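You operate a simulated robot arm through the tools that you are given. There is no shell and no other tool. Be economical: measure what you need, move in short steps, check, and stop when the job is done.

Carry out the task below with a simulated two-armed robot. There is one attempt and no reset: what you move stays moved.

## Task
Pick up the bag that says "bran" from the top of the funnel bench with one hand, pass it to the other hand and put it in the inside of the spill tub.

Only the result counts: the job must be done as asked and must still hold three seconds after the hand-in. Knocking over, shifting, dropping, spilling or breaking anything else fails it.

## Robot
Two 7-joint arms with two-finger parallel grippers on one trunk, on a base that drives. Base frame: it is fixed to the floor where the robot stands at the start and does not move with it; the origin is under the middle of the robot, x ahead of it, y to its left, z up; the surface under the hand at the start is at about z = 80. Readings come in cm, rad, newtons and seconds.
The left shoulder is at the start at [2, 11.3, 117.2], the right one opposite. With the tool pointing down near the work surface each hand reaches from about 22 to 60 cm from the robot's upright axis, wherever it stands, measured 20 degrees to its own side. Places, roughly: inside of the spill tub (18x24 cm) [14, -64, 80]. Payload 1.57 kg a hand.
Tool frame (each hand has its own): the origin (TCP) lies between the finger pads and is the grasp point; the fingertips stand 3 cm ahead of it; z points along the fingers, y is the line along which they close. The gripper opens to 8 cm. The fingers are 1.7 cm wide and 1.2 cm thick; the gripper's body (4 by 8.2 cm) begins 8 cm behind the TCP.
Orientation is that of the tool frame in the base frame, as a unit quaternion [w, x, y, z]. With the fingers straight down and closing along the base's y, the tool's x points along the base's -x, its y along +y and its z along -z.

## Interface
- The arms move only by the tool drive_tool. It takes "left_increments", "right_increments" or both (then of equal length, played together; a hand with none holds still); each is a list of rows, each a list of 7 numbers: the opening, from 0 (shut) to 1 (fully open), then the shift along the tool's x, y, z in cm, then the turn, a rotation vector about the tool's x, y, z in rad. In form: [[fingers, tx, ty, tz, rx, ry, rz], ...]. A call has 1 to 8 rows; each row is the pose to reach, as a shift and turn from the pose commanded when the call began, along the tool's axes at that moment. Rows are played at 5 a second. More than 5 cm and 0.15 rad between two rows, or a gripper value outside its range, and nothing of the call is played. A pose out of reach is approached as far as the arm can. The call stops where the force on the tool passes 40 N (or 10 N more than at its start, if that is more) or the arm is blocked; 0.2 s more then pass. Each finger travels about 4.5 cm/s and halts on what it meets, pressing with about 33 N; the grip force reading is that of the motor and also rises with nothing between the fingers. The clock runs only during rows and for 0.2 s after the last one: add rows that repeat a pose to give the fingers time. The reply holds the time, the measured pose of the TCP, the force on the tool along the base axes, the opening and the grip force, in the units named above and with some noise, with the torque about the TCP (base axes, N m) and any sound that the robot's microphone picked up.
- Cameras (640 x 400 px; columns grow to the right, rows downward): "scene" is now at [7.89, -6.17, 129.64]; the picture's right is [-0.75, -0.66, 0.00], its down [-0.43, 0.48, -0.77] and it looks along [0.51, -0.57, -0.64] (base axes); focal length 244 px, centre (320, 200). "left" rides on the left gripper at [7.2, 0.7, -12.2] in its tool frame; the picture's right is [-0.09, 1.00, 0.00], its down [-0.84, -0.08, -0.54] and it looks along [-0.54, -0.05, 0.84] (tool axes); focal length 238 px, centre (320, 200). "right" rides on the right gripper at [7.2, -0.7, -12.2] in its tool frame; the picture's right is [0.09, 1.00, 0.00], its down [-0.84, 0.08, -0.54] and it looks along [-0.54, 0.05, 0.84] (tool axes); focal length 238 px, centre (320, 200).
- get_image(camera): a new picture of that camera. The clock stands still meanwhile.
- slide_trunk(by): slides the trunk up (or, below 0, down) by that many cm; the arms and the scene camera ride with it, the base frame stays. It gives what a move gives, with no picture.
- drive_base(legs): drives the robot by 1 to 6 legs, each [ahead, left, turn to the left] in cm, cm and rad, along the robot's own axes; the way and the turn of a leg run together, so that a leg with both is an arc; at most 150 cm and 3.142 rad a leg. The arms and the cameras ride along, it lands a little off, and it stops where it bumps. It gives what a move gives.
- turn_head(pan, tilt): turns the head with the scene camera to pan (to the left, within 1.396 rad either way) and tilt (down, from -0.506 to 1.204), counted from straight ahead of the robot. It gives what a move gives.
- measure_at(camera, pixels): for up to 12 pixels [column, row] of the newest picture of that camera ("zoom" is the newest enlarged one), the place [x, y, z] in the base frame of the surface seen there, good to about 0.3 cm, but the place of the scene camera against the robot may be out by one fixed shift of up to 2.5 cm in any direction. The clock stands still meanwhile.
- zoom(camera, box): a new picture of the part [left, top, right, bottom] of that camera's present view, enlarged. The clock stands still meanwhile.
- job_done(): hands the job in; it is judged then, once.

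Keep the steps short. Do not move on a guess: measure, check each grasp and each placing, and mend mistakes. In all there are 80 turns and 78 pictures (those below and enlarged ones count). Leave the grippers open and the arms clear of the work at the hand-in unless told otherwise, and finish with a single line.

The tools are called after "Call:" by a JSON object that holds its "api" and its "payload". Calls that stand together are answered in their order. drive_tool: Moves the arms, as the interface text tells. Its arguments: {"type":"object","properties":{"left_increments":{"type":"array","items":{"type":"array","items":{"type":"number"}}},"right_increments":{"type":"array","items":{"type":"array","items":{"type":"number"}}}},"required":[]} The other tools are called the same way: slide_trunk (by) slides the trunk up or down; drive_base (legs) drives the base; turn_head (pan, tilt) turns the head that bears the scene camera; get_image (camera) takes a picture; measure_at (camera, pixels) gives the place of the surface under pixels of a picture; zoom (camera, box) takes an enlarged picture of a part of a camera's view; job_done () hands the job in.

At the start:

```text
time_s: 0.0
left_tool_pos: [33.67, -4.22, 105.21]
left_ee_rot: [0.001, 0.0, 1.0, 0.0]
left_contact_force: [-0.3, 0.8, -1.7]
left_moment: [-0.01, 0.0, 0.03]
left_opening: 8.01
left_grip_force: 0.0
right_tool_pos: [31.04, -35.31, 106.46]
right_ee_rot: [0.0, 0.0, 1.0, 0.0]
right_contact_force: [-0.3, -0.2, 0.8]
right_moment: [-0.01, 0.01, -0.02]
right_opening: 8.01
right_grip_force: 0.1
trunk travel left (down, up): [-22.5, 34.5]
robot x, y, heading: [0.29, -0.11, -0.0]
head pan, tilt: [-0.846, 0.698]
```

scene: 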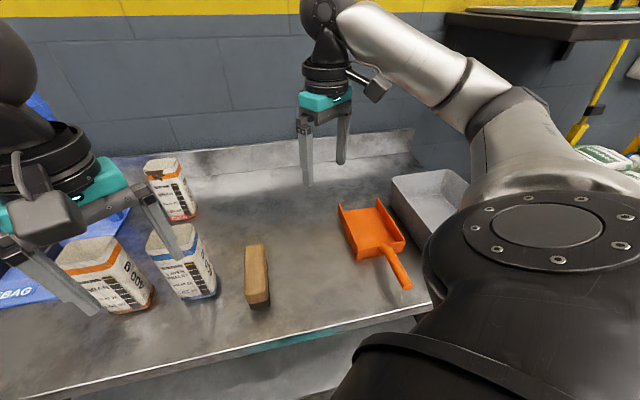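
right: 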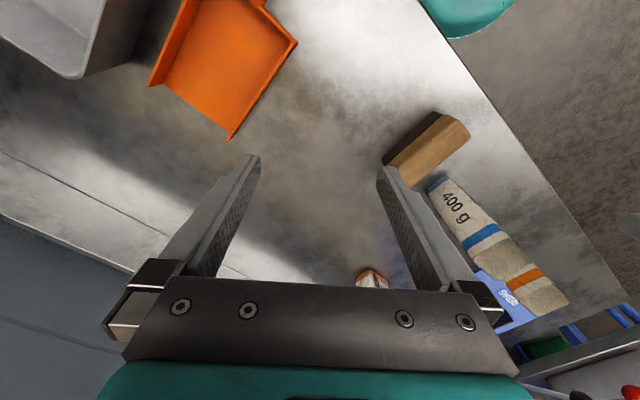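
left: 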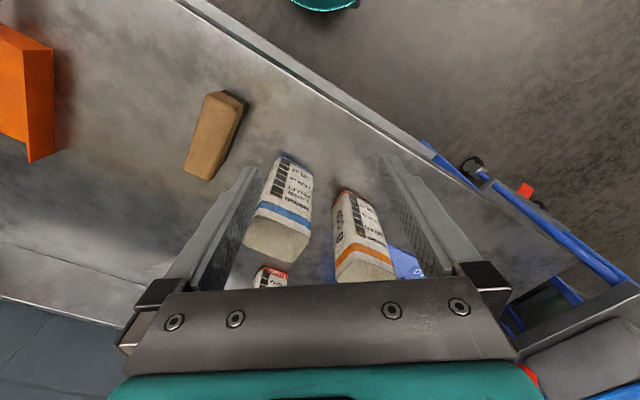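

I see three bags near (172,188), (182,262), (105,275) in the scene picture. I'll enlarge to read the labels.

Call:
{"api": "zoom", "payload": {"camera": "scene", "box": [40, 140, 240, 320]}}

Call:
{"api": "zoom", "payload": {"camera": "left", "box": [220, 140, 420, 300]}}

```text
2.22 times, centred on (140, 230) of scene
```

zoom: 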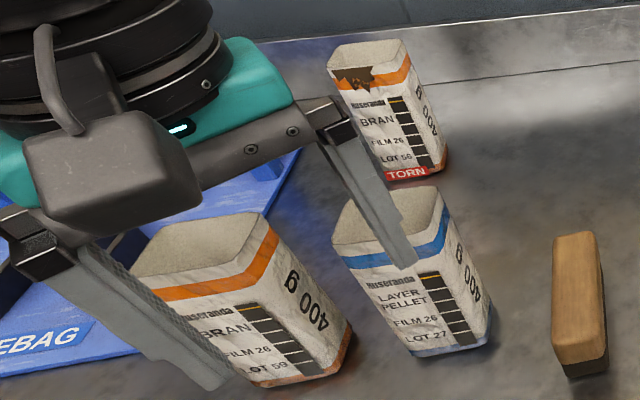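

```text
2.50 times, centred on (320, 220) of left
```

zoom: 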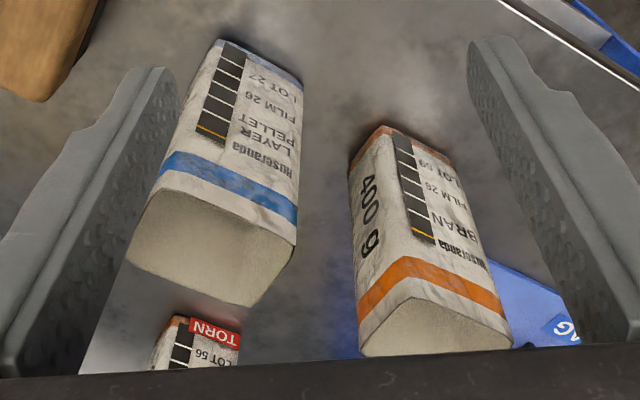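

Two bags say "BRAN": one is intact (front) and one is torn, with a TORN sticker (back). I'll look around for which surface is which and for any notices.

Call:
{"api": "turn_head", "payload": {"pan": -0.2, "tilt": 0.6}}

Call:
{"api": "get_image", "payload": {"camera": "scene"}}

Call:
{"api": "turn_head", "payload": {"pan": -1.3, "tilt": 0.5}}

Call:
{"api": "get_image", "payload": {"camera": "scene"}}

```text
time_s: 1.0
left_tool_pos: [33.65, -4.07, 105.24]
left_ee_rot: [0.0, 0.0, 1.0, 0.0]
left_contact_force: [0.3, 0.5, -0.4]
left_moment: [0.03, -0.01, 0.01]
left_opening: 8.0
left_grip_force: 0.0
right_tool_pos: [30.98, -35.38, 106.48]
right_ee_rot: [0.0, -0.001, 1.0, -0.001]
right_contact_force: [-0.3, 0.5, 0.8]
right_moment: [0.0, 0.0, -0.01]
right_opening: 8.0
right_grip_force: 0.0
trunk travel left (down, up): [-22.5, 34.5]
robot x, y, heading: [-0.07, -0.01, 0.006]
head pan, tilt: [-0.201, 0.6]
```

```text
72 pictures are left
```

scene: 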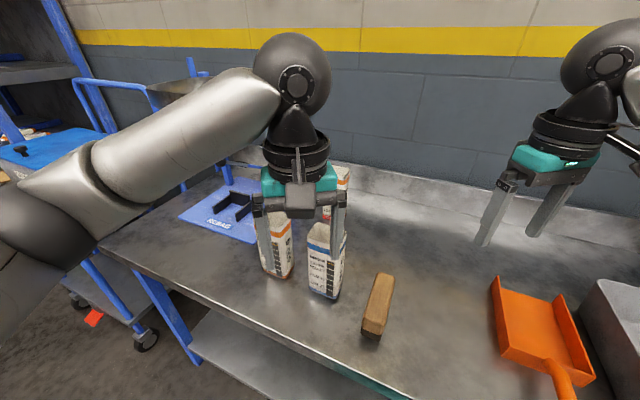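

```text
time_s: 2.4
left_tool_pos: [33.54, -4.21, 105.4]
left_ee_rot: [0.001, 0.0, 1.0, 0.0]
left_contact_force: [0.1, 0.6, -0.2]
left_moment: [0.01, -0.01, 0.0]
left_opening: 7.98
left_grip_force: 0.1
right_tool_pos: [30.83, -35.34, 106.45]
right_ee_rot: [0.0, -0.002, 1.0, -0.001]
right_contact_force: [-0.5, 0.1, -0.6]
right_moment: [0.01, 0.02, -0.04]
right_opening: 8.01
right_grip_force: 0.0
trunk travel left (down, up): [-22.5, 34.5]
robot x, y, heading: [0.39, -0.11, 0.005]
head pan, tilt: [-1.3, 0.499]
```

```text
71 pictures are left
```

scene: 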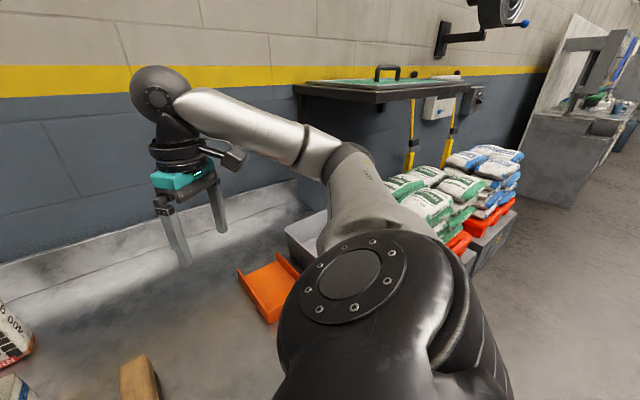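

Next I look left and zoom to check for other bags or notices.

Call:
{"api": "turn_head", "payload": {"pan": 0.5, "tilt": 0.5}}

Call:
{"api": "get_image", "payload": {"camera": "scene"}}

Call:
{"api": "turn_head", "payload": {"pan": -0.4, "tilt": 0.8}}

Call:
{"api": "get_image", "payload": {"camera": "scene"}}

```text
time_s: 4.2
left_tool_pos: [33.75, -4.24, 105.25]
left_ee_rot: [0.001, 0.001, 1.0, 0.001]
left_contact_force: [-0.4, -0.2, -0.4]
left_moment: [-0.01, -0.01, 0.01]
left_opening: 8.0
left_grip_force: 0.0
right_tool_pos: [30.91, -35.37, 106.37]
right_ee_rot: [0.0, 0.0, 1.0, 0.0]
right_contact_force: [0.2, 0.2, -0.4]
right_moment: [0.01, 0.0, 0.01]
right_opening: 8.0
right_grip_force: 0.0
trunk travel left (down, up): [-22.5, 34.5]
robot x, y, heading: [-0.26, 0.1, 0.005]
head pan, tilt: [0.499, 0.499]
```

```text
70 pictures are left
```

scene: 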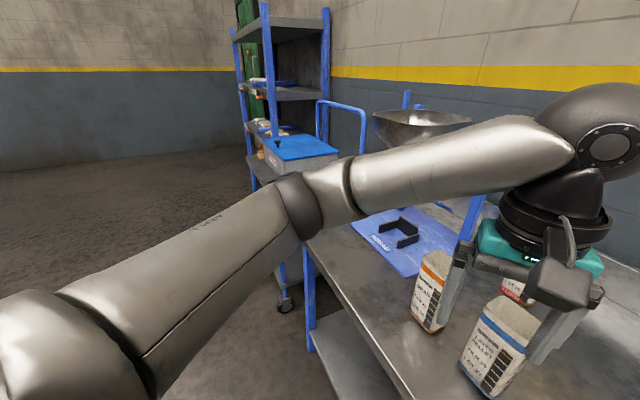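

```text
time_s: 5.4
left_tool_pos: [33.7, -4.18, 105.2]
left_ee_rot: [0.001, -0.001, 1.0, 0.0]
left_contact_force: [0.2, 0.1, 0.3]
left_moment: [0.03, 0.0, 0.03]
left_opening: 8.02
left_grip_force: 0.1
right_tool_pos: [30.97, -35.21, 106.46]
right_ee_rot: [0.0, -0.001, 1.0, -0.001]
right_contact_force: [0.2, 0.0, 0.3]
right_moment: [0.02, 0.0, -0.02]
right_opening: 8.0
right_grip_force: 0.0
trunk travel left (down, up): [-22.5, 34.5]
robot x, y, heading: [-0.06, 0.25, 0.003]
head pan, tilt: [-0.4, 0.799]
```

```text
69 pictures are left
```

scene: 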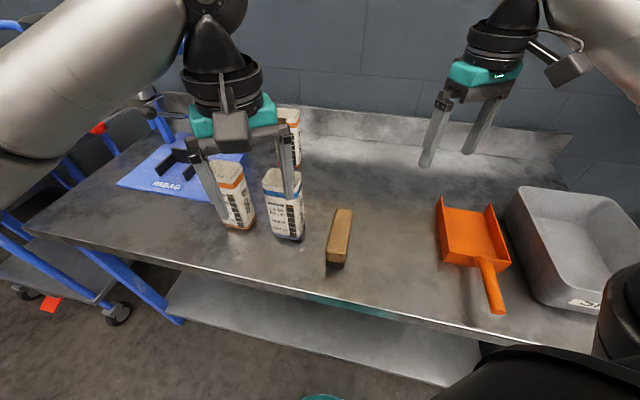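

The bench with the funnel is this one. The intact BRAN bag (front left) is the plain match; the other one is marked as torn. I'll take a fresh left picture and measure its corners and neighbours.

Call:
{"api": "zoom", "payload": {"camera": "left", "box": [220, 140, 440, 300]}}

Call:
{"api": "zoom", "payload": {"camera": "scene", "box": [160, 80, 360, 260]}}

```text
2.50 times, centred on (330, 220) of left
```

zoom: 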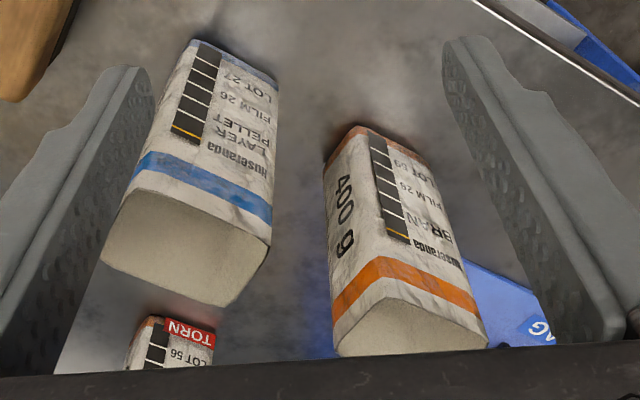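

```text
2.22 times, centred on (260, 170) of scene
```

zoom: 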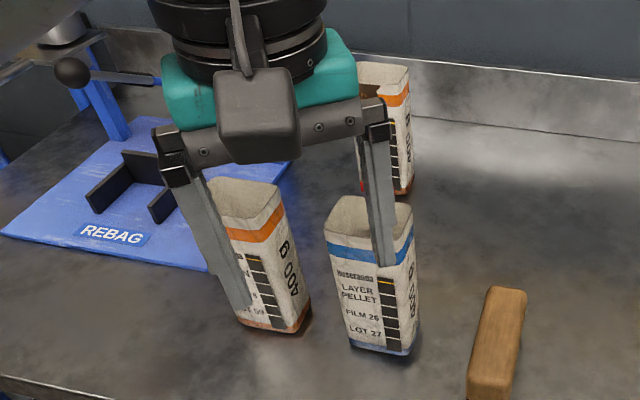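

Call:
{"api": "measure_at", "payload": {"camera": "left", "pixels": [[338, 267], [360, 252], [390, 262], [368, 275], [344, 195], [360, 205], [340, 230], [335, 188], [342, 145], [258, 215], [290, 255], [312, 255]]}}

Call:
{"api": "measure_at", "payload": {"camera": "zoom", "pixels": [[240, 200], [220, 190], [265, 188], [280, 210], [238, 222], [290, 280], [300, 328], [260, 325], [345, 215], [395, 215], [385, 345], [385, 70]]}}

```text
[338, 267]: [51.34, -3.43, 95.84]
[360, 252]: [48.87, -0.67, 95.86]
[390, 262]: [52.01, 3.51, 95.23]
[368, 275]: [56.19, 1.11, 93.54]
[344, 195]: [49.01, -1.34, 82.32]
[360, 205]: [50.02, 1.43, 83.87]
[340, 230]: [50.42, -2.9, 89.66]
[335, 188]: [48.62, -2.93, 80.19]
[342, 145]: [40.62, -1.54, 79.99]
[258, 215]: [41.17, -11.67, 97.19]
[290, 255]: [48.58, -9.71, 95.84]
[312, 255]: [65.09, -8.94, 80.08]
```

```text
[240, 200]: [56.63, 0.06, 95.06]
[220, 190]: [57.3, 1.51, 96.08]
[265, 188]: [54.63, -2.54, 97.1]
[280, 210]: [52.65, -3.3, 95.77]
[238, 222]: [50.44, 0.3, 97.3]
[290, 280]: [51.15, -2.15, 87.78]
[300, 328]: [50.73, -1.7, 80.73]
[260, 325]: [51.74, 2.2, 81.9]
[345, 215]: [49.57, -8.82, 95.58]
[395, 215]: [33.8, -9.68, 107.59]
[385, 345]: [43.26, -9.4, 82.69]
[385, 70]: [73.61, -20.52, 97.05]
```

The bran bag is about 6-7 cm wide, 16 cm tall, near (53, 0), turned a little. I move the left hand up and forward for a clear top view, and the layer pellet bag at (45,-10) stays below it.

Call:
{"api": "drive_tool", "payload": {"left_increments": [[1, 0, 0, -4, 0, 0, 0], [1, -3, 0.5, -8, 0, 0, 0], [1, -6, 1, -9, 0, 0, 0], [1, -9, 2, -9, 0, 0, 0]]}}

Call:
{"api": "get_image", "payload": {"camera": "left"}}

```text
refused: row 2 steps farther than a row can; nothing moved
```

```text
66 pictures are left
```

left: 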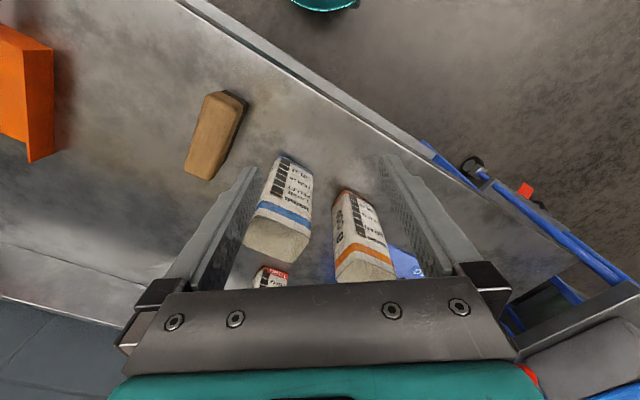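

The step was too long; I retry with smaller steps.

Call:
{"api": "drive_tool", "payload": {"left_increments": [[1, 0, 0, -4, 0, 0, 0], [1, -2, 0.5, -7, 0, 0, 0], [1, -5, 1, -9, 0, 0, 0], [1, -9, 2, -9, 0, 0, 0]]}}

Call:
{"api": "get_image", "payload": {"camera": "left"}}

```text
time_s: 6.4
left_tool_pos: [42.6, -2.4, 114.37]
left_ee_rot: [0.0, 0.0, 1.0, 0.0]
left_contact_force: [-0.7, -0.3, -0.5]
left_moment: [-0.02, 0.01, 0.01]
left_opening: 8.02
left_grip_force: 0.0
right_tool_pos: [30.96, -35.33, 106.38]
right_ee_rot: [0.0, -0.001, 1.0, -0.001]
right_contact_force: [-0.3, 0.0, -0.2]
right_moment: [-0.03, -0.01, 0.0]
right_opening: 8.0
right_grip_force: 0.1
trunk travel left (down, up): [-22.5, 34.5]
robot x, y, heading: [0.12, -0.12, -0.001]
head pan, tilt: [-0.4, 0.799]
```

```text
65 pictures are left
```

left: 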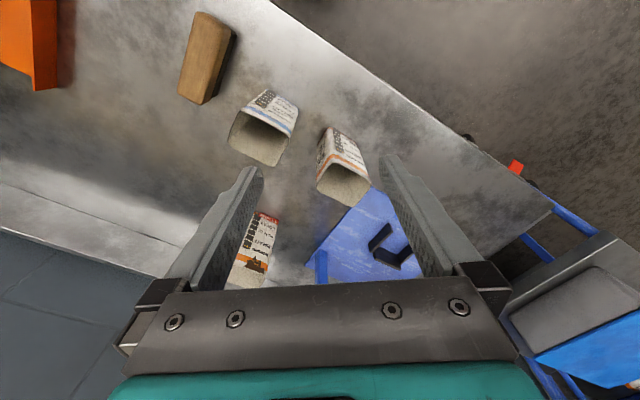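

Call:
{"api": "zoom", "payload": {"camera": "left", "box": [280, 110, 400, 220]}}

```text
3.64 times, centred on (340, 165) of left
```

zoom: 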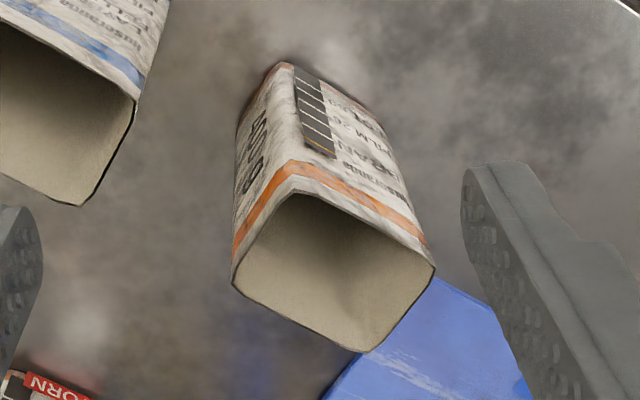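

The top is a rectangle with corners at zoom (295,187), (233,283), (365,352), (434,265). I measure its rim and the base corners.

Call:
{"api": "measure_at", "payload": {"camera": "zoom", "pixels": [[295, 184], [236, 280], [364, 348], [430, 264], [365, 222], [262, 230], [300, 316], [335, 270], [288, 66], [240, 122], [385, 125], [122, 95]]}}

```text
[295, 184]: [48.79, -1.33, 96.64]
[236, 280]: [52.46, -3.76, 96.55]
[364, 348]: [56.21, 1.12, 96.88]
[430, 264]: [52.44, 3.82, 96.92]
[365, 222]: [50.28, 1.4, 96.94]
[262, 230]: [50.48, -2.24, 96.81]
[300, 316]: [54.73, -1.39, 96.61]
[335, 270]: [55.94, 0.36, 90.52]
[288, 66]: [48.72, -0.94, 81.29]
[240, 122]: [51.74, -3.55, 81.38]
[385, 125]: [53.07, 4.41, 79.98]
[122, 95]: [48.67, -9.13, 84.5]
```

The bag is about 4.5 × 6.2 cm, centre (52.5, 0), top at z 96.7, with its narrow direction along (0.82,-0.57). Before picking a hand-over tilt I look at the tub's geometry.

Call:
{"api": "turn_head", "payload": {"pan": -0.95, "tilt": 0.85}}

Call:
{"api": "get_image", "payload": {"camera": "scene"}}

Call:
{"api": "get_image", "payload": {"camera": "right"}}

```text
time_s: 7.3
left_tool_pos: [42.48, -2.33, 114.42]
left_ee_rot: [0.0, 0.0, 1.0, 0.0]
left_contact_force: [-0.5, -0.8, 1.6]
left_moment: [-0.02, -0.03, 0.03]
left_opening: 8.01
left_grip_force: 0.0
right_tool_pos: [30.97, -35.31, 106.54]
right_ee_rot: [0.0, -0.001, 1.0, -0.001]
right_contact_force: [-0.4, 0.1, 0.5]
right_moment: [-0.02, -0.02, -0.01]
right_opening: 7.99
right_grip_force: 0.1
trunk travel left (down, up): [-22.5, 34.5]
robot x, y, heading: [-0.07, -0.26, 0.004]
head pan, tilt: [-0.949, 0.85]
```

```text
63 pictures are left
```

scene: 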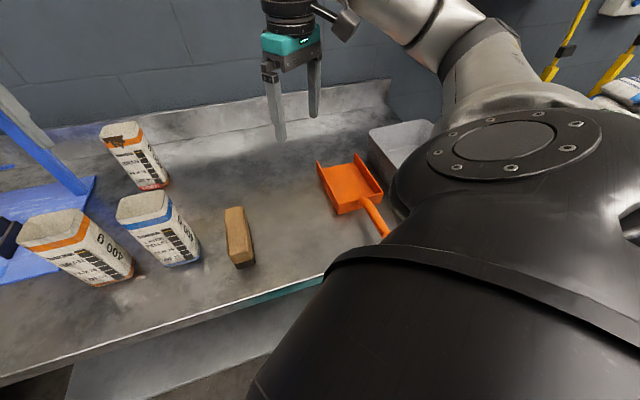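

```text
62 pictures are left
```

right: 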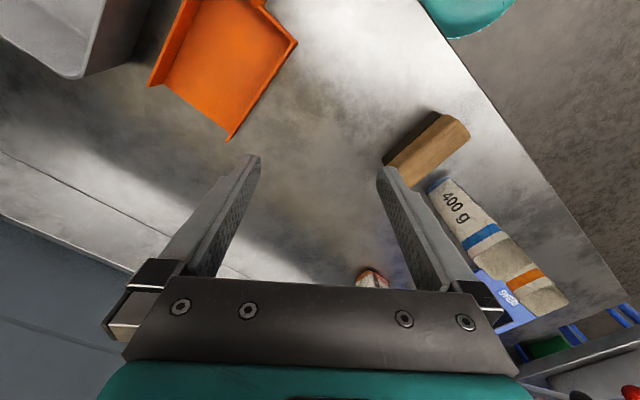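

Call:
{"api": "measure_at", "payload": {"camera": "right", "pixels": [[66, 76], [20, 45], [100, 10], [85, 68], [30, 30], [5, 10], [120, 60], [170, 85], [230, 138], [295, 42], [215, 70], [440, 160]]}}

Call:
{"api": "measure_at", "payload": {"camera": "scene", "pixels": [[370, 132], [425, 121], [395, 128], [405, 145], [400, 135], [385, 155], [378, 160], [350, 185], [384, 230], [318, 165], [280, 130], [330, 270]]}}

```text
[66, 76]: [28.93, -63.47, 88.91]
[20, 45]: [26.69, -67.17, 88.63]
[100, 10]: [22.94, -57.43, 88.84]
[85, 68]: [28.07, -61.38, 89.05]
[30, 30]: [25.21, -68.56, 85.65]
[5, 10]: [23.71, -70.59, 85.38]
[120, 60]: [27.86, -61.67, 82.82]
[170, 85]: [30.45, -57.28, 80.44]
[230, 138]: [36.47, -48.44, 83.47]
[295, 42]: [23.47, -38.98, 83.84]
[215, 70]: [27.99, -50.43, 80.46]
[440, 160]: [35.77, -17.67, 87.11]
```

```text
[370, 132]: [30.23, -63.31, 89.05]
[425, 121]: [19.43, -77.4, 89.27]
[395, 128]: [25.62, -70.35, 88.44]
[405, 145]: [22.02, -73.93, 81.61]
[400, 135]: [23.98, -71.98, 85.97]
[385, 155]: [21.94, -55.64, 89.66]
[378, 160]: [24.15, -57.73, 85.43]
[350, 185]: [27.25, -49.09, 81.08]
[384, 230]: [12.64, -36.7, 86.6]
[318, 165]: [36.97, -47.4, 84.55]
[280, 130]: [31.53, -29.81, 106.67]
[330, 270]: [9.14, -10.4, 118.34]
```

Tub: rim z 89, floor about 80.5, long axis along (0.83,-0.56). The bench is turned 35°. Plan: the left hand picks from the top across the narrow sides, then the right takes it from the side at about 52° tilt. First I bring the left hand above the bag, turned 0.953 rad.

Call:
{"api": "drive_tool", "payload": {"left_increments": [[1, -1.5, 0.4, 0, 0, 0, -0.14], [1, -3, 0.8, 0, 0, 0, -0.28], [1, -4.5, 1.1, 0, 0, 0, -0.42], [1, -6, 1.5, 0, 0, 0, -0.56], [1, -7.5, 1.8, 0, 0, 0, -0.7], [1, -9, 2.1, 0, 0, 0, -0.84], [1, -10, 2.35, 0, 0, 0, -0.953], [1, -10, 2.35, 0, 0, 0, -0.953]]}}

Call:
{"api": "get_image", "payload": {"camera": "left"}}

```text
time_s: 9.1
left_tool_pos: [52.34, 0.29, 114.3]
left_ee_rot: [0.001, -0.459, 0.889, 0.0]
left_contact_force: [-0.4, 1.0, -0.4]
left_moment: [0.0, 0.02, 0.01]
left_opening: 8.02
left_grip_force: 0.0
left hand out of reach, approached as far as the arm can: row 7, 8
right_tool_pos: [31.05, -35.36, 106.43]
right_ee_rot: [0.0, -0.001, 1.0, 0.0]
right_contact_force: [0.0, 0.2, -0.7]
right_moment: [-0.02, 0.02, -0.01]
right_opening: 8.0
right_grip_force: 0.0
trunk travel left (down, up): [-22.5, 34.5]
robot x, y, heading: [0.14, -0.18, -0.003]
head pan, tilt: [-0.949, 0.85]
```

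```text
61 pictures are left
```

left: 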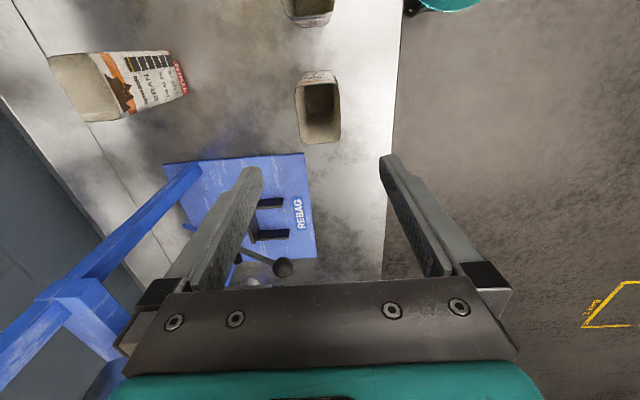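

The bag edges now line up with the fingers' closing line. The reach is at its limit here; I measure the bag again and the bench edge to see whether I can drive closer.

Call:
{"api": "measure_at", "payload": {"camera": "left", "pixels": [[302, 143], [339, 139], [297, 85], [338, 84], [298, 115], [340, 115], [320, 143], [393, 150], [399, 30], [275, 265], [240, 262], [280, 205]]}}

Call:
{"api": "zoom", "payload": {"camera": "left", "box": [280, 60, 360, 160]}}

```text
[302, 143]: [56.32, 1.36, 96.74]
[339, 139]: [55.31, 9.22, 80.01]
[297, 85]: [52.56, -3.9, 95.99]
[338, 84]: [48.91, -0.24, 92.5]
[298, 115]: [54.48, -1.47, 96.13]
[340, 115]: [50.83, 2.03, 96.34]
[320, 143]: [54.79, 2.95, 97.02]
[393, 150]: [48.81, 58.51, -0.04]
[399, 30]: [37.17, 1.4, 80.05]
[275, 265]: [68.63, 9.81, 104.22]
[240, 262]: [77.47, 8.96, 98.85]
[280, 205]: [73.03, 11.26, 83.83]
```

```text
4.00 times, centred on (320, 110) of left
```

zoom: 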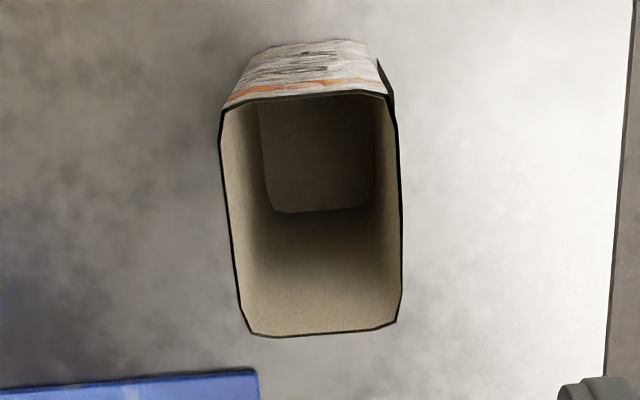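

The yaw matches (the camera itself is rolled 0.09). The low work zone should be in reach (bag 52 cm out), so I descend 9 cm and check.

Call:
{"api": "drive_tool", "payload": {"left_increments": [[1, 0, 0, 3, 0, 0, 0], [1, 0, 0, 6, 0, 0, 0], [1, 0, 0, 9, 0, 0, 0], [1, 0, 0, 9, 0, 0, 0]]}}

Call:
{"api": "get_image", "payload": {"camera": "left"}}

```text
time_s: 10.1
left_tool_pos: [52.52, 0.48, 105.2]
left_ee_rot: [0.0, -0.458, 0.889, 0.001]
left_contact_force: [0.7, 0.4, 0.6]
left_moment: [0.0, -0.01, -0.01]
left_opening: 7.98
left_grip_force: 0.0
right_tool_pos: [31.04, -35.24, 106.41]
right_ee_rot: [0.001, -0.001, 1.0, -0.001]
right_contact_force: [0.1, -0.1, 0.2]
right_moment: [-0.01, 0.01, 0.03]
right_opening: 8.01
right_grip_force: 0.0
trunk travel left (down, up): [-22.5, 34.5]
robot x, y, heading: [0.04, 0.09, -0.004]
head pan, tilt: [-0.949, 0.85]
```

```text
59 pictures are left
```

left: 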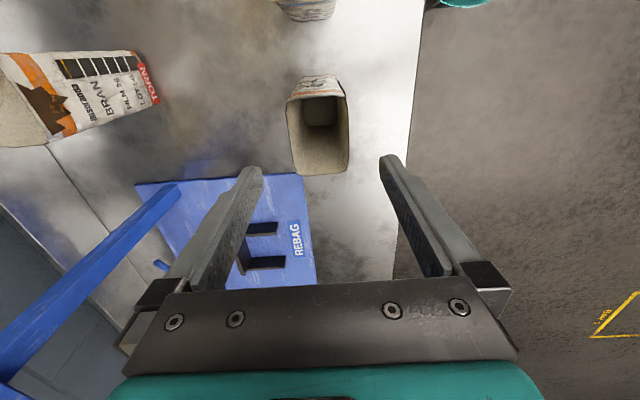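

The fingers straddle the bag. I shift by about 0.4 cm to centre on it and descend to z ≈ 95 in steps.

Call:
{"api": "drive_tool", "payload": {"left_increments": [[1, 0.35, -0.25, 2.5, 0, 0, 0], [1, 0.35, -0.25, 5, 0, 0, 0], [1, 0.35, -0.25, 7.5, 0, 0, 0], [1, 0.35, -0.25, 10.2, 0, 0, 0], [1, 0.35, -0.25, 10.2, 0, 0, 0]]}}

Call:
{"api": "get_image", "payload": {"camera": "left"}}

```text
time_s: 11.3
left_tool_pos: [52.47, 0.23, 95.26]
left_ee_rot: [0.0, -0.459, 0.889, -0.001]
left_contact_force: [-0.6, 0.7, 0.0]
left_moment: [-0.01, -0.02, -0.01]
left_opening: 8.0
left_grip_force: 0.2
right_tool_pos: [30.93, -35.33, 106.29]
right_ee_rot: [0.0, -0.001, 1.0, -0.001]
right_contact_force: [-0.4, 0.3, -0.3]
right_moment: [-0.02, 0.0, -0.03]
right_opening: 8.0
right_grip_force: 0.1
trunk travel left (down, up): [-22.5, 34.5]
robot x, y, heading: [0.03, -0.17, -0.003]
head pan, tilt: [-0.949, 0.85]
```

```text
58 pictures are left
```

left: 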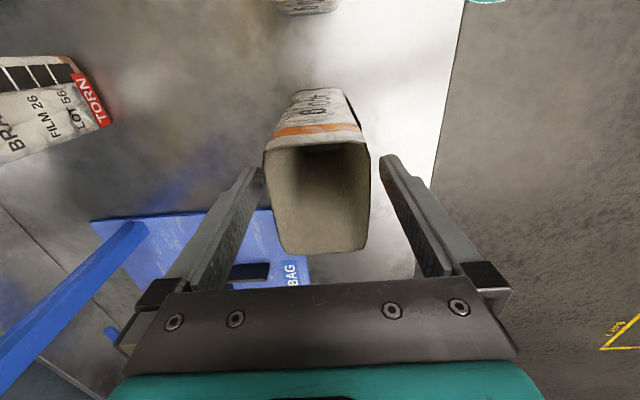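

The bag stands between the fingers, well centred. I close the fingers.

Call:
{"api": "drive_tool", "payload": {"left_increments": [[0.7, 0, 0, 0, 0, 0, 0], [0.55, 0, 0, 0, 0, 0, 0], [0.4, 0, 0, 0, 0, 0, 0], [0.4, 0, 0, 0, 0, 0, 0], [0.4, 0, 0, 0, 0, 0, 0]]}}

Call:
{"api": "get_image", "payload": {"camera": "left"}}

```text
time_s: 12.5
left_tool_pos: [52.46, 0.14, 95.08]
left_ee_rot: [0.0, -0.459, 0.889, 0.0]
left_contact_force: [-0.3, 1.0, 0.0]
left_moment: [0.01, -0.02, 0.02]
left_opening: 5.12
left_grip_force: 32.9
right_tool_pos: [30.96, -35.29, 106.45]
right_ee_rot: [0.0, -0.001, 1.0, 0.0]
right_contact_force: [-0.6, 0.4, 0.0]
right_moment: [0.04, -0.02, -0.01]
right_opening: 8.0
right_grip_force: 0.1
trunk travel left (down, up): [-22.5, 34.5]
robot x, y, heading: [0.02, 0.21, -0.002]
head pan, tilt: [-0.949, 0.85]
```

```text
57 pictures are left
```

left: 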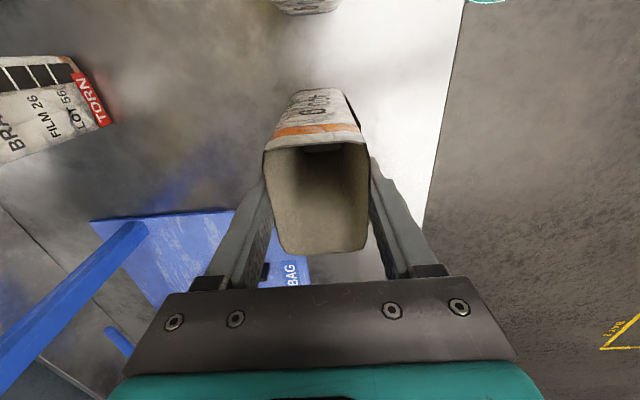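

Gripped at 5.1 cm with 33 N. I lift by 3 cm first and check.

Call:
{"api": "drive_tool", "payload": {"left_increments": [[0.3, 0, 0, -1, 0, 0, 0], [0.3, 0, 0, -3, 0, 0, 0], [0.3, 0, 0, -3, 0, 0, 0]]}}

Call:
{"api": "get_image", "payload": {"camera": "left"}}

```text
time_s: 13.3
left_tool_pos: [52.21, 0.15, 98.15]
left_ee_rot: [0.0, -0.458, 0.889, 0.0]
left_contact_force: [0.3, 0.0, 0.3]
left_moment: [0.0, 0.01, 0.01]
left_opening: 5.1
left_grip_force: 33.2
right_tool_pos: [30.94, -35.22, 106.4]
right_ee_rot: [0.0, -0.001, 1.0, -0.001]
right_contact_force: [0.3, -0.1, 0.3]
right_moment: [-0.01, -0.06, -0.05]
right_opening: 7.98
right_grip_force: 0.0
trunk travel left (down, up): [-22.5, 34.5]
robot x, y, heading: [-0.14, -0.09, 0.001]
head pan, tilt: [-0.949, 0.85]
```

```text
56 pictures are left
```

left: 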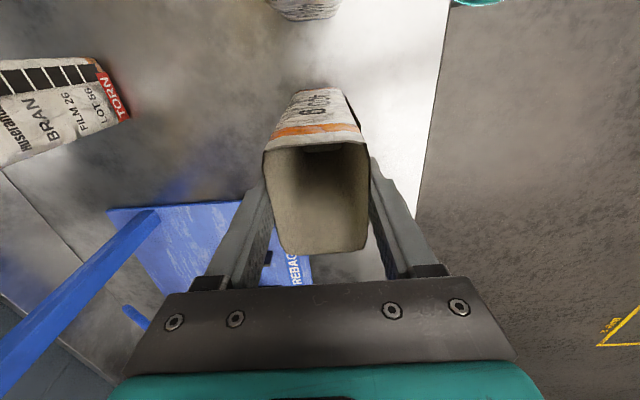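

Held: the bag rises with the hand. I lift it well above the other bags and bring it back to about (42, -6, 116).

Call:
{"api": "drive_tool", "payload": {"left_increments": [[0.3, 0, 0, -3.5, 0, 0, 0], [0.3, 0, 0, -7, 0, 0, 0], [0.3, 2, 0.9, -10.5, 0, 0, 0], [0.3, 4.5, 2, -13.5, 0, 0, 0], [0.3, 7, 3.1, -16, 0, 0, 0], [0.3, 9.5, 4.2, -18, 0, 0, 0], [0.3, 11, 4.8, -18, 0, 0, 0], [0.3, 11, 4.8, -18, 0, 0, 0]]}}

Call:
{"api": "turn_head", "payload": {"pan": -0.4, "tilt": 0.5}}

Call:
{"api": "get_image", "payload": {"camera": "scene"}}

```text
time_s: 15.1
left_tool_pos: [41.96, -6.39, 116.25]
left_ee_rot: [-0.001, -0.459, 0.889, 0.0]
left_contact_force: [0.0, -0.1, -0.3]
left_moment: [0.0, 0.01, 0.0]
left_opening: 5.11
left_grip_force: 33.2
right_tool_pos: [30.82, -35.24, 106.37]
right_ee_rot: [0.0, -0.001, 1.0, -0.001]
right_contact_force: [-0.5, -0.1, -0.5]
right_moment: [0.0, 0.02, 0.05]
right_opening: 8.01
right_grip_force: 0.0
trunk travel left (down, up): [-22.5, 34.5]
robot x, y, heading: [0.02, -0.05, 0.004]
head pan, tilt: [-0.949, 0.85]
```

```text
time_s: 16.1
left_tool_pos: [42.07, -6.23, 116.2]
left_ee_rot: [0.0, -0.459, 0.889, 0.0]
left_contact_force: [-0.2, 0.8, 0.7]
left_moment: [-0.03, 0.0, -0.01]
left_opening: 5.11
left_grip_force: 33.5
right_tool_pos: [30.92, -35.34, 106.3]
right_ee_rot: [0.0, -0.001, 1.0, 0.0]
right_contact_force: [0.6, -0.2, -0.6]
right_moment: [-0.01, 0.0, 0.03]
right_opening: 8.02
right_grip_force: 0.1
trunk travel left (down, up): [-22.5, 34.5]
robot x, y, heading: [0.03, -0.0, 0.002]
head pan, tilt: [-0.4, 0.499]
```

```text
55 pictures are left
```

scene: 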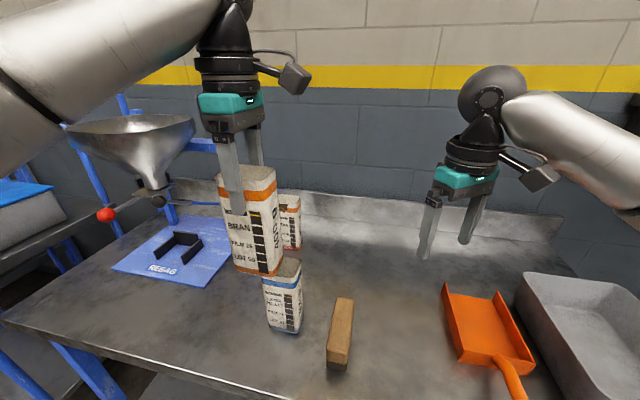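

The bran bag hangs straight in the left hand, clear of everything. Bag centre (42,-6.4), bottom z ≈ 101. I now turn the right hand by the same yaw, raising it a bit.

Call:
{"api": "drive_tool", "payload": {"right_increments": [[1, 0, 0.5, -1.5, 0, 0, -0.14], [1, 0, 1, -3, 0, 0, -0.28], [1, 0, 2, -4.5, 0, 0, -0.42], [1, 0, 3, -6, 0, 0, -0.56], [1, 0, 4, -7, 0, 0, -0.7], [1, 0, 5, -8, 0, 0, -0.84], [1, 0, 5, -8, 0, 0, -0.953], [1, 0, 5, -8, 0, 0, -0.953]]}}

```text
time_s: 17.9
left_tool_pos: [42.01, -6.28, 116.15]
left_ee_rot: [0.0, -0.459, 0.888, 0.0]
left_contact_force: [-0.1, 0.5, -1.2]
left_moment: [0.04, 0.0, -0.01]
left_opening: 5.09
left_grip_force: 33.0
right_tool_pos: [31.05, -30.22, 114.56]
right_ee_rot: [-0.001, -0.46, 0.888, -0.001]
right_contact_force: [0.4, 0.0, 0.0]
right_moment: [0.01, 0.0, -0.01]
right_opening: 8.02
right_grip_force: 0.0
trunk travel left (down, up): [-22.5, 34.5]
robot x, y, heading: [-0.03, -0.04, 0.003]
head pan, tilt: [-0.4, 0.499]
```

Yaw done. Now I tilt the right hand 0.907 rad about its y while moving to a pre-grasp 14 cm short of the bag.

Call:
{"api": "drive_tool", "payload": {"right_increments": [[1, -1, 0.5, 0, 0, -0.14, 0], [1, -2.5, 1.2, -0.5, 0, -0.28, 0], [1, -4.5, 2, -1, 0, -0.42, 0], [1, -7, 2.8, -2, 0, -0.56, 0], [1, -9.5, 3.6, -3, 0, -0.7, 0], [1, -12, 4.4, -4, 0, -0.84, 0], [1, -14.7, 4.85, -4, 0, -0.907, 0], [1, -14.7, 4.85, -4, 0, -0.907, 0]]}}

Call:
{"api": "get_image", "payload": {"camera": "right"}}

Call:
{"api": "get_image", "payload": {"camera": "scene"}}

```text
time_s: 19.7
left_tool_pos: [42.03, -6.37, 116.17]
left_ee_rot: [0.0, -0.458, 0.889, 0.0]
left_contact_force: [-0.7, -0.9, -0.6]
left_moment: [-0.02, 0.0, 0.0]
left_opening: 5.09
left_grip_force: 33.1
right_tool_pos: [35.58, -15.69, 118.58]
right_ee_rot: [0.389, -0.413, 0.798, 0.201]
right_contact_force: [1.2, 0.0, 0.7]
right_moment: [0.01, -0.02, -0.01]
right_opening: 8.0
right_grip_force: 0.0
trunk travel left (down, up): [-22.5, 34.5]
robot x, y, heading: [0.04, 0.25, -0.0]
head pan, tilt: [-0.4, 0.499]
```

```text
54 pictures are left
```

right: 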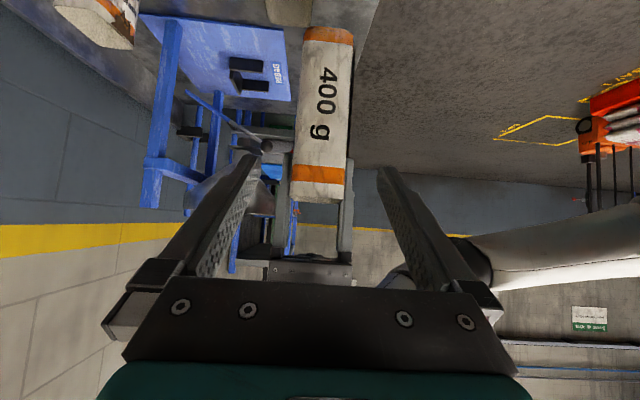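

```text
53 pictures are left
```

scene: 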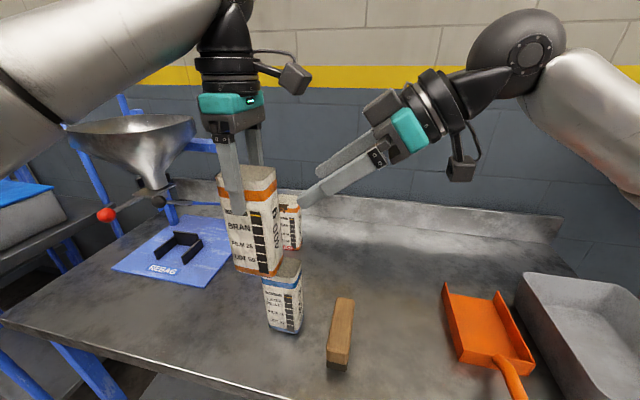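

The bag is centred between the right fingers (column ~322). I measure its near face from the right camera.

Call:
{"api": "measure_at", "payload": {"camera": "right", "pixels": [[302, 120], [347, 120], [325, 120], [325, 40], [295, 185], [345, 190], [325, 160], [325, 30], [320, 198]]}}

```text
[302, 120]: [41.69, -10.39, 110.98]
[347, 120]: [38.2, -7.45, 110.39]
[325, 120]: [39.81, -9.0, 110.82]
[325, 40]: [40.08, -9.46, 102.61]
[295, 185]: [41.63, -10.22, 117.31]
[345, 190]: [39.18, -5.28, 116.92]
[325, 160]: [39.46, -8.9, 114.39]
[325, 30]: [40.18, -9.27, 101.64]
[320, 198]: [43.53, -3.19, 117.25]
```

Target for the right TCP: (41.8,-6.4,109.8), i.e. 14.2 cm ahead along the tool and 0.3 sideways; the left fingertips stay 1.7 cm above. I advance.

Call:
{"api": "drive_tool", "payload": {"right_increments": [[1, 0, 0.3, 3, 0, 0, 0], [1, 0, 0.3, 6, 0, 0, 0], [1, 0, 0.3, 9, 0, 0, 0], [1, 0, 0.3, 11.5, 0, 0, 0], [1, 0, 0.3, 14.1, 0, 0, 0], [1, 0, 0.3, 14.1, 0, 0, 0]]}}

Call:
{"api": "get_image", "payload": {"camera": "right"}}

Call:
{"api": "zoom", "payload": {"camera": "scene", "box": [160, 40, 420, 300]}}

```text
time_s: 21.1
left_tool_pos: [41.97, -6.34, 116.11]
left_ee_rot: [0.0, -0.459, 0.889, 0.0]
left_contact_force: [0.6, -0.6, -0.9]
left_moment: [0.03, 0.03, -0.04]
left_opening: 5.11
left_grip_force: 33.2
right_tool_pos: [41.95, -6.19, 109.73]
right_ee_rot: [0.388, -0.414, 0.799, 0.201]
right_contact_force: [0.7, -0.5, 0.4]
right_moment: [0.0, 0.01, -0.03]
right_opening: 7.99
right_grip_force: 0.0
trunk travel left (down, up): [-22.5, 34.5]
robot x, y, heading: [-0.05, 0.31, -0.001]
head pan, tilt: [-0.4, 0.499]
```

```text
52 pictures are left
```

right: 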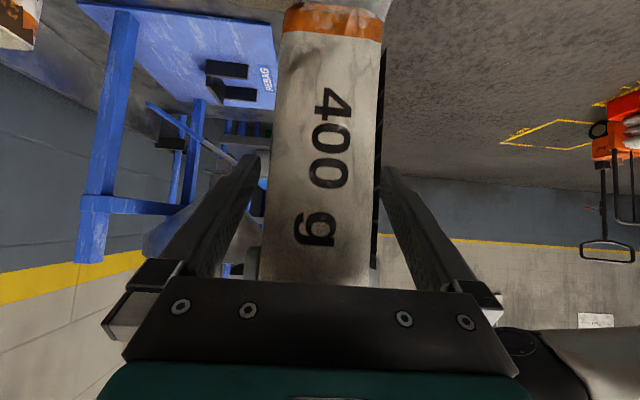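

```text
1.54 times, centred on (290, 170) of scene
```

zoom: 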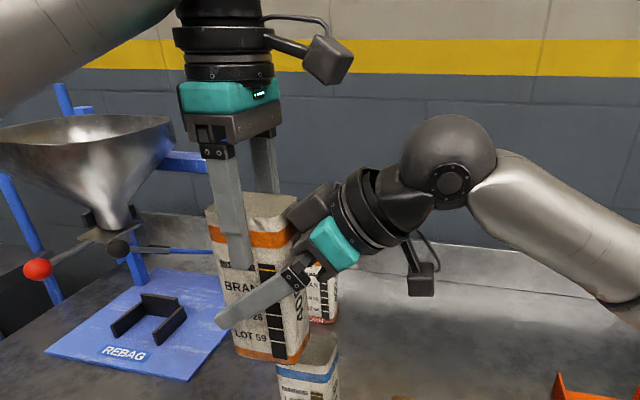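

The right fingers straddle the bag, clear of the left ones. I close the right gripper.

Call:
{"api": "drive_tool", "payload": {"right_increments": [[0.75, 0, 0, 0, 0, 0, 0], [0.6, 0, 0, 0, 0, 0, 0], [0.4, 0, 0, 0, 0, 0, 0], [0.3, 0, 0, 0, 0, 0, 0], [0.3, 0, 0, 0, 0, 0, 0]]}}

Call:
{"api": "get_image", "payload": {"camera": "right"}}

```text
time_s: 22.3
left_tool_pos: [41.99, -6.32, 116.2]
left_ee_rot: [-0.001, -0.458, 0.889, 0.0]
left_contact_force: [-5.3, 2.2, 1.8]
left_moment: [0.06, 0.23, -0.04]
left_opening: 5.11
left_grip_force: 33.4
right_tool_pos: [42.01, -6.36, 109.87]
right_ee_rot: [0.389, -0.413, 0.799, 0.201]
right_contact_force: [6.7, -1.3, -2.2]
right_moment: [0.05, 0.12, 0.03]
right_opening: 5.12
right_grip_force: 32.9
trunk travel left (down, up): [-22.5, 34.5]
robot x, y, heading: [-0.05, -0.03, 0.001]
head pan, tilt: [-0.4, 0.499]
```

```text
50 pictures are left
```

right: 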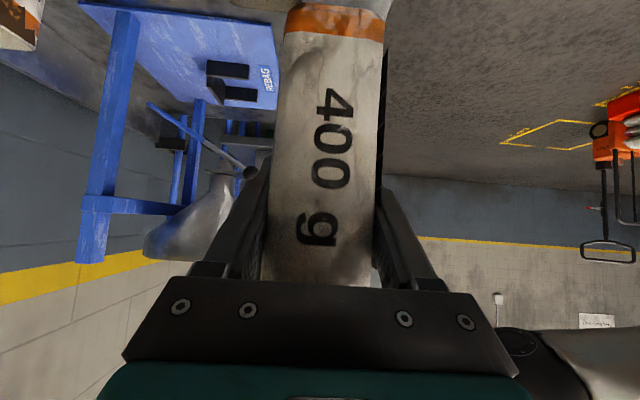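

Both hands hold it (right 5.12 cm, 33 N). I open the left fully, then raise it straight up.

Call:
{"api": "drive_tool", "payload": {"left_increments": [[0.75, 0, 0, 0, 0, 0, 0], [1, 0, 0, 0, 0, 0, 0], [1, 0, 0, 0, 0, 0, 0], [1, 0, 0, -2, 0, 0, 0], [1, 0, 0, -5, 0, 0, 0], [1, 0, 0, -8, 0, 0, 0], [1, 0, 0, -10, 0, 0, 0]]}}

Call:
{"api": "get_image", "payload": {"camera": "scene"}}

Call:
{"api": "get_image", "payload": {"camera": "right"}}

```text
time_s: 23.9
left_tool_pos: [42.14, -6.31, 126.07]
left_ee_rot: [0.0, -0.459, 0.889, -0.001]
left_contact_force: [0.2, 0.0, 0.3]
left_moment: [0.04, 0.01, 0.02]
left_opening: 8.01
left_grip_force: 0.0
right_tool_pos: [41.94, -6.39, 109.75]
right_ee_rot: [0.389, -0.412, 0.799, 0.2]
right_contact_force: [-0.3, -0.6, -0.7]
right_moment: [-0.01, -0.02, -0.02]
right_opening: 5.1
right_grip_force: 32.3
trunk travel left (down, up): [-22.5, 34.5]
robot x, y, heading: [0.35, -0.03, 0.004]
head pan, tilt: [-0.4, 0.499]
```

```text
49 pictures are left
```

scene: 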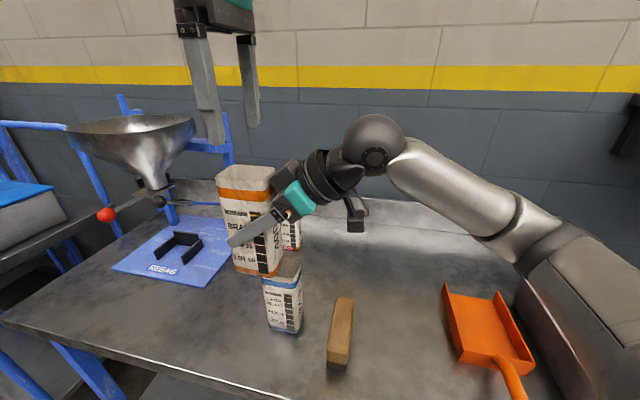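

```text
48 pictures are left
```

right: 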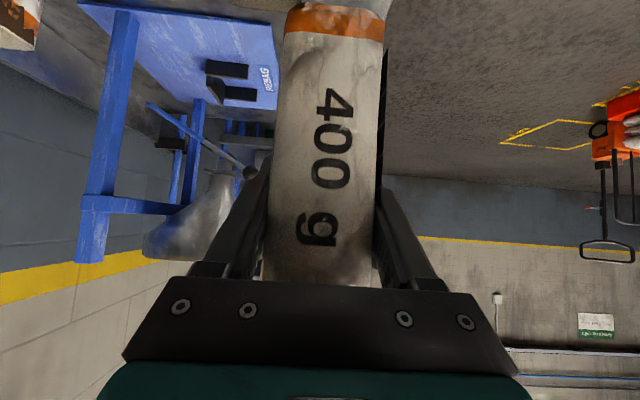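

The right hand holds the bag firmly alone. I retract the left hand up-left, and swing the right hand's heading to straight ahead about the vertical (bag stays upright), moving to about (40,-20,113).

Call:
{"api": "drive_tool", "payload": {"left_increments": [[1, -0.5, 2, -2, 0, 0, 0], [1, -1, 5, -3, 0, 0, 0], [1, -3, 8, -3, 0, 0, 0], [1, -6, 11, -3, 0, 0, 0], [1, -9, 14, -3, 0, 0, 0], [1, -10.5, 16, -3, 0, 0, 0]]}}

Call:
{"api": "turn_head", "payload": {"pan": -1.2, "tilt": 0.4}}

Call:
{"api": "get_image", "payload": {"camera": "scene"}}

```text
time_s: 25.3
left_tool_pos: [35.25, 11.59, 129.2]
left_ee_rot: [0.0, -0.459, 0.888, 0.0]
left_contact_force: [-0.6, 0.4, 0.0]
left_moment: [0.0, 0.03, -0.01]
left_opening: 7.98
left_grip_force: 0.0
right_tool_pos: [41.82, -6.18, 109.83]
right_ee_rot: [0.389, -0.413, 0.799, 0.2]
right_contact_force: [0.4, -0.2, 0.3]
right_moment: [0.02, -0.02, 0.03]
right_opening: 5.09
right_grip_force: 32.7
trunk travel left (down, up): [-22.5, 34.5]
robot x, y, heading: [0.1, -0.2, -0.003]
head pan, tilt: [-0.4, 0.499]
```

```text
time_s: 26.4
left_tool_pos: [35.16, 11.46, 129.12]
left_ee_rot: [0.001, -0.459, 0.889, 0.0]
left_contact_force: [-0.7, -0.1, 0.1]
left_moment: [0.03, 0.01, -0.01]
left_opening: 8.02
left_grip_force: 0.0
right_tool_pos: [41.95, -6.2, 109.81]
right_ee_rot: [0.389, -0.413, 0.798, 0.201]
right_contact_force: [0.9, -0.2, 0.2]
right_moment: [0.02, -0.01, -0.01]
right_opening: 5.11
right_grip_force: 33.5
trunk travel left (down, up): [-22.5, 34.5]
robot x, y, heading: [0.3, -0.26, -0.002]
head pan, tilt: [-1.201, 0.4]
```

```text
47 pictures are left
```

scene: 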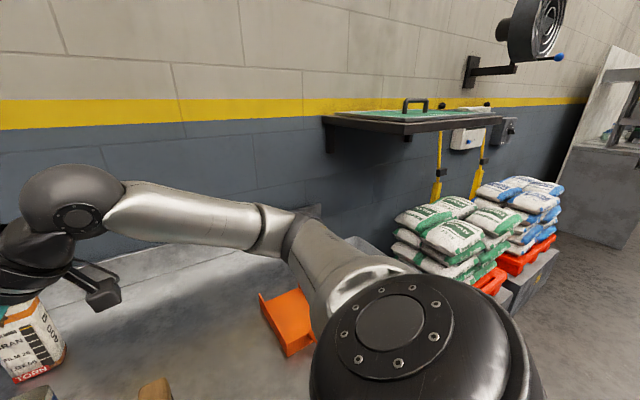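

Call:
{"api": "measure_at", "payload": {"camera": "scene", "pixels": [[328, 122], [405, 130], [495, 122], [330, 145], [440, 240], [430, 215], [480, 175], [250, 120], [415, 104], [372, 250]]}}

```text
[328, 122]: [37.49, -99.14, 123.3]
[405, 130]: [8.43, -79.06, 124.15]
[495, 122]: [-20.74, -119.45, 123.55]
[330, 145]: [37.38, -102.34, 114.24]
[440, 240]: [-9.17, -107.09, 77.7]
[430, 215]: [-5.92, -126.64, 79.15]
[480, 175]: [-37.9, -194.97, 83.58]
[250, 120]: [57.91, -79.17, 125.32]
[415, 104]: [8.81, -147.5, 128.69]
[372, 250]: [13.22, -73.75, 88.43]
```

The shelf starts at about 52 cm out and 6 cm right of the tub at z 123, so it stays clear. I now swing the right hand forward-facing about the vertical and raise it to about (40,-18,115).

Call:
{"api": "drive_tool", "payload": {"right_increments": [[0.3, 0.3, -0.7, -1.6, 0.107, 0, 0.084], [0.3, 0.7, -1.4, -3.3, 0.214, 0, 0.167], [0.3, 1.1, -2.1, -5, 0.321, 0, 0.251], [0.3, 1.5, -2.9, -6.6, 0.429, 0, 0.335], [0.3, 1.8, -3.6, -8.3, 0.536, 0, 0.418], [0.3, 2.2, -4.4, -10, 0.643, 0, 0.502], [0.3, 2.5, -5.1, -11.6, 0.75, 0, 0.586], [0.3, 2.5, -5.1, -11.6, 0.75, 0, 0.586]]}}

Call:
{"api": "turn_head", "payload": {"pan": -0.5, "tilt": 1.0}}

Call:
{"api": "get_image", "payload": {"camera": "scene"}}

```text
time_s: 28.2
left_tool_pos: [35.13, 11.57, 129.13]
left_ee_rot: [-0.001, -0.459, 0.888, 0.0]
left_contact_force: [-0.1, -0.5, -0.6]
left_moment: [-0.02, -0.02, 0.01]
left_opening: 7.97
left_grip_force: 0.1
right_tool_pos: [39.76, -17.78, 114.83]
right_ee_rot: [0.439, 0.0, 0.899, -0.001]
right_contact_force: [0.0, -0.1, -0.4]
right_moment: [0.02, 0.0, 0.02]
right_opening: 5.08
right_grip_force: 33.0
trunk travel left (down, up): [-22.5, 34.5]
robot x, y, heading: [0.06, 0.07, 0.002]
head pan, tilt: [-1.201, 0.4]
```

```text
time_s: 29.3
left_tool_pos: [35.08, 11.5, 129.2]
left_ee_rot: [0.0, -0.458, 0.889, 0.0]
left_contact_force: [0.4, -1.3, 0.1]
left_moment: [-0.03, -0.01, 0.03]
left_opening: 7.98
left_grip_force: 0.1
right_tool_pos: [39.86, -17.91, 114.86]
right_ee_rot: [0.438, -0.002, 0.899, 0.001]
right_contact_force: [0.5, 0.3, -0.6]
right_moment: [0.02, 0.03, -0.02]
right_opening: 5.12
right_grip_force: 32.9
trunk travel left (down, up): [-22.5, 34.5]
robot x, y, heading: [-0.12, -0.04, 0.001]
head pan, tilt: [-0.499, 1.0]
```

```text
46 pictures are left
```

scene: 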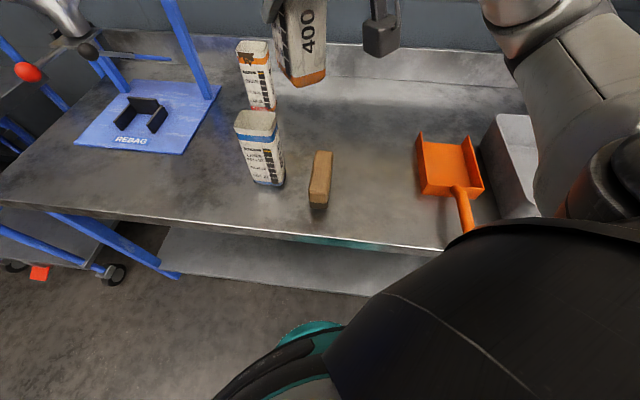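

The bag is upright in the right hand. I measure the gap between the robot's base (teal rim) and the bench/lower shelf before turning.

Call:
{"api": "measure_at", "payload": {"camera": "scene", "pixels": [[300, 330], [340, 325], [275, 355], [245, 375], [300, 237], [440, 250], [300, 290], [362, 296], [330, 245], [100, 209]]}}

```text
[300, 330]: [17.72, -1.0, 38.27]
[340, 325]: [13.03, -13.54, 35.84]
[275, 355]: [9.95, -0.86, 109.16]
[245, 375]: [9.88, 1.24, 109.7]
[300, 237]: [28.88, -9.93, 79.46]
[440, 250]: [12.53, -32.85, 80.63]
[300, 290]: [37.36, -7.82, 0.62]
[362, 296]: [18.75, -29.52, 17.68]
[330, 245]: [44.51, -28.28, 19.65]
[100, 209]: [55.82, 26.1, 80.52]
```

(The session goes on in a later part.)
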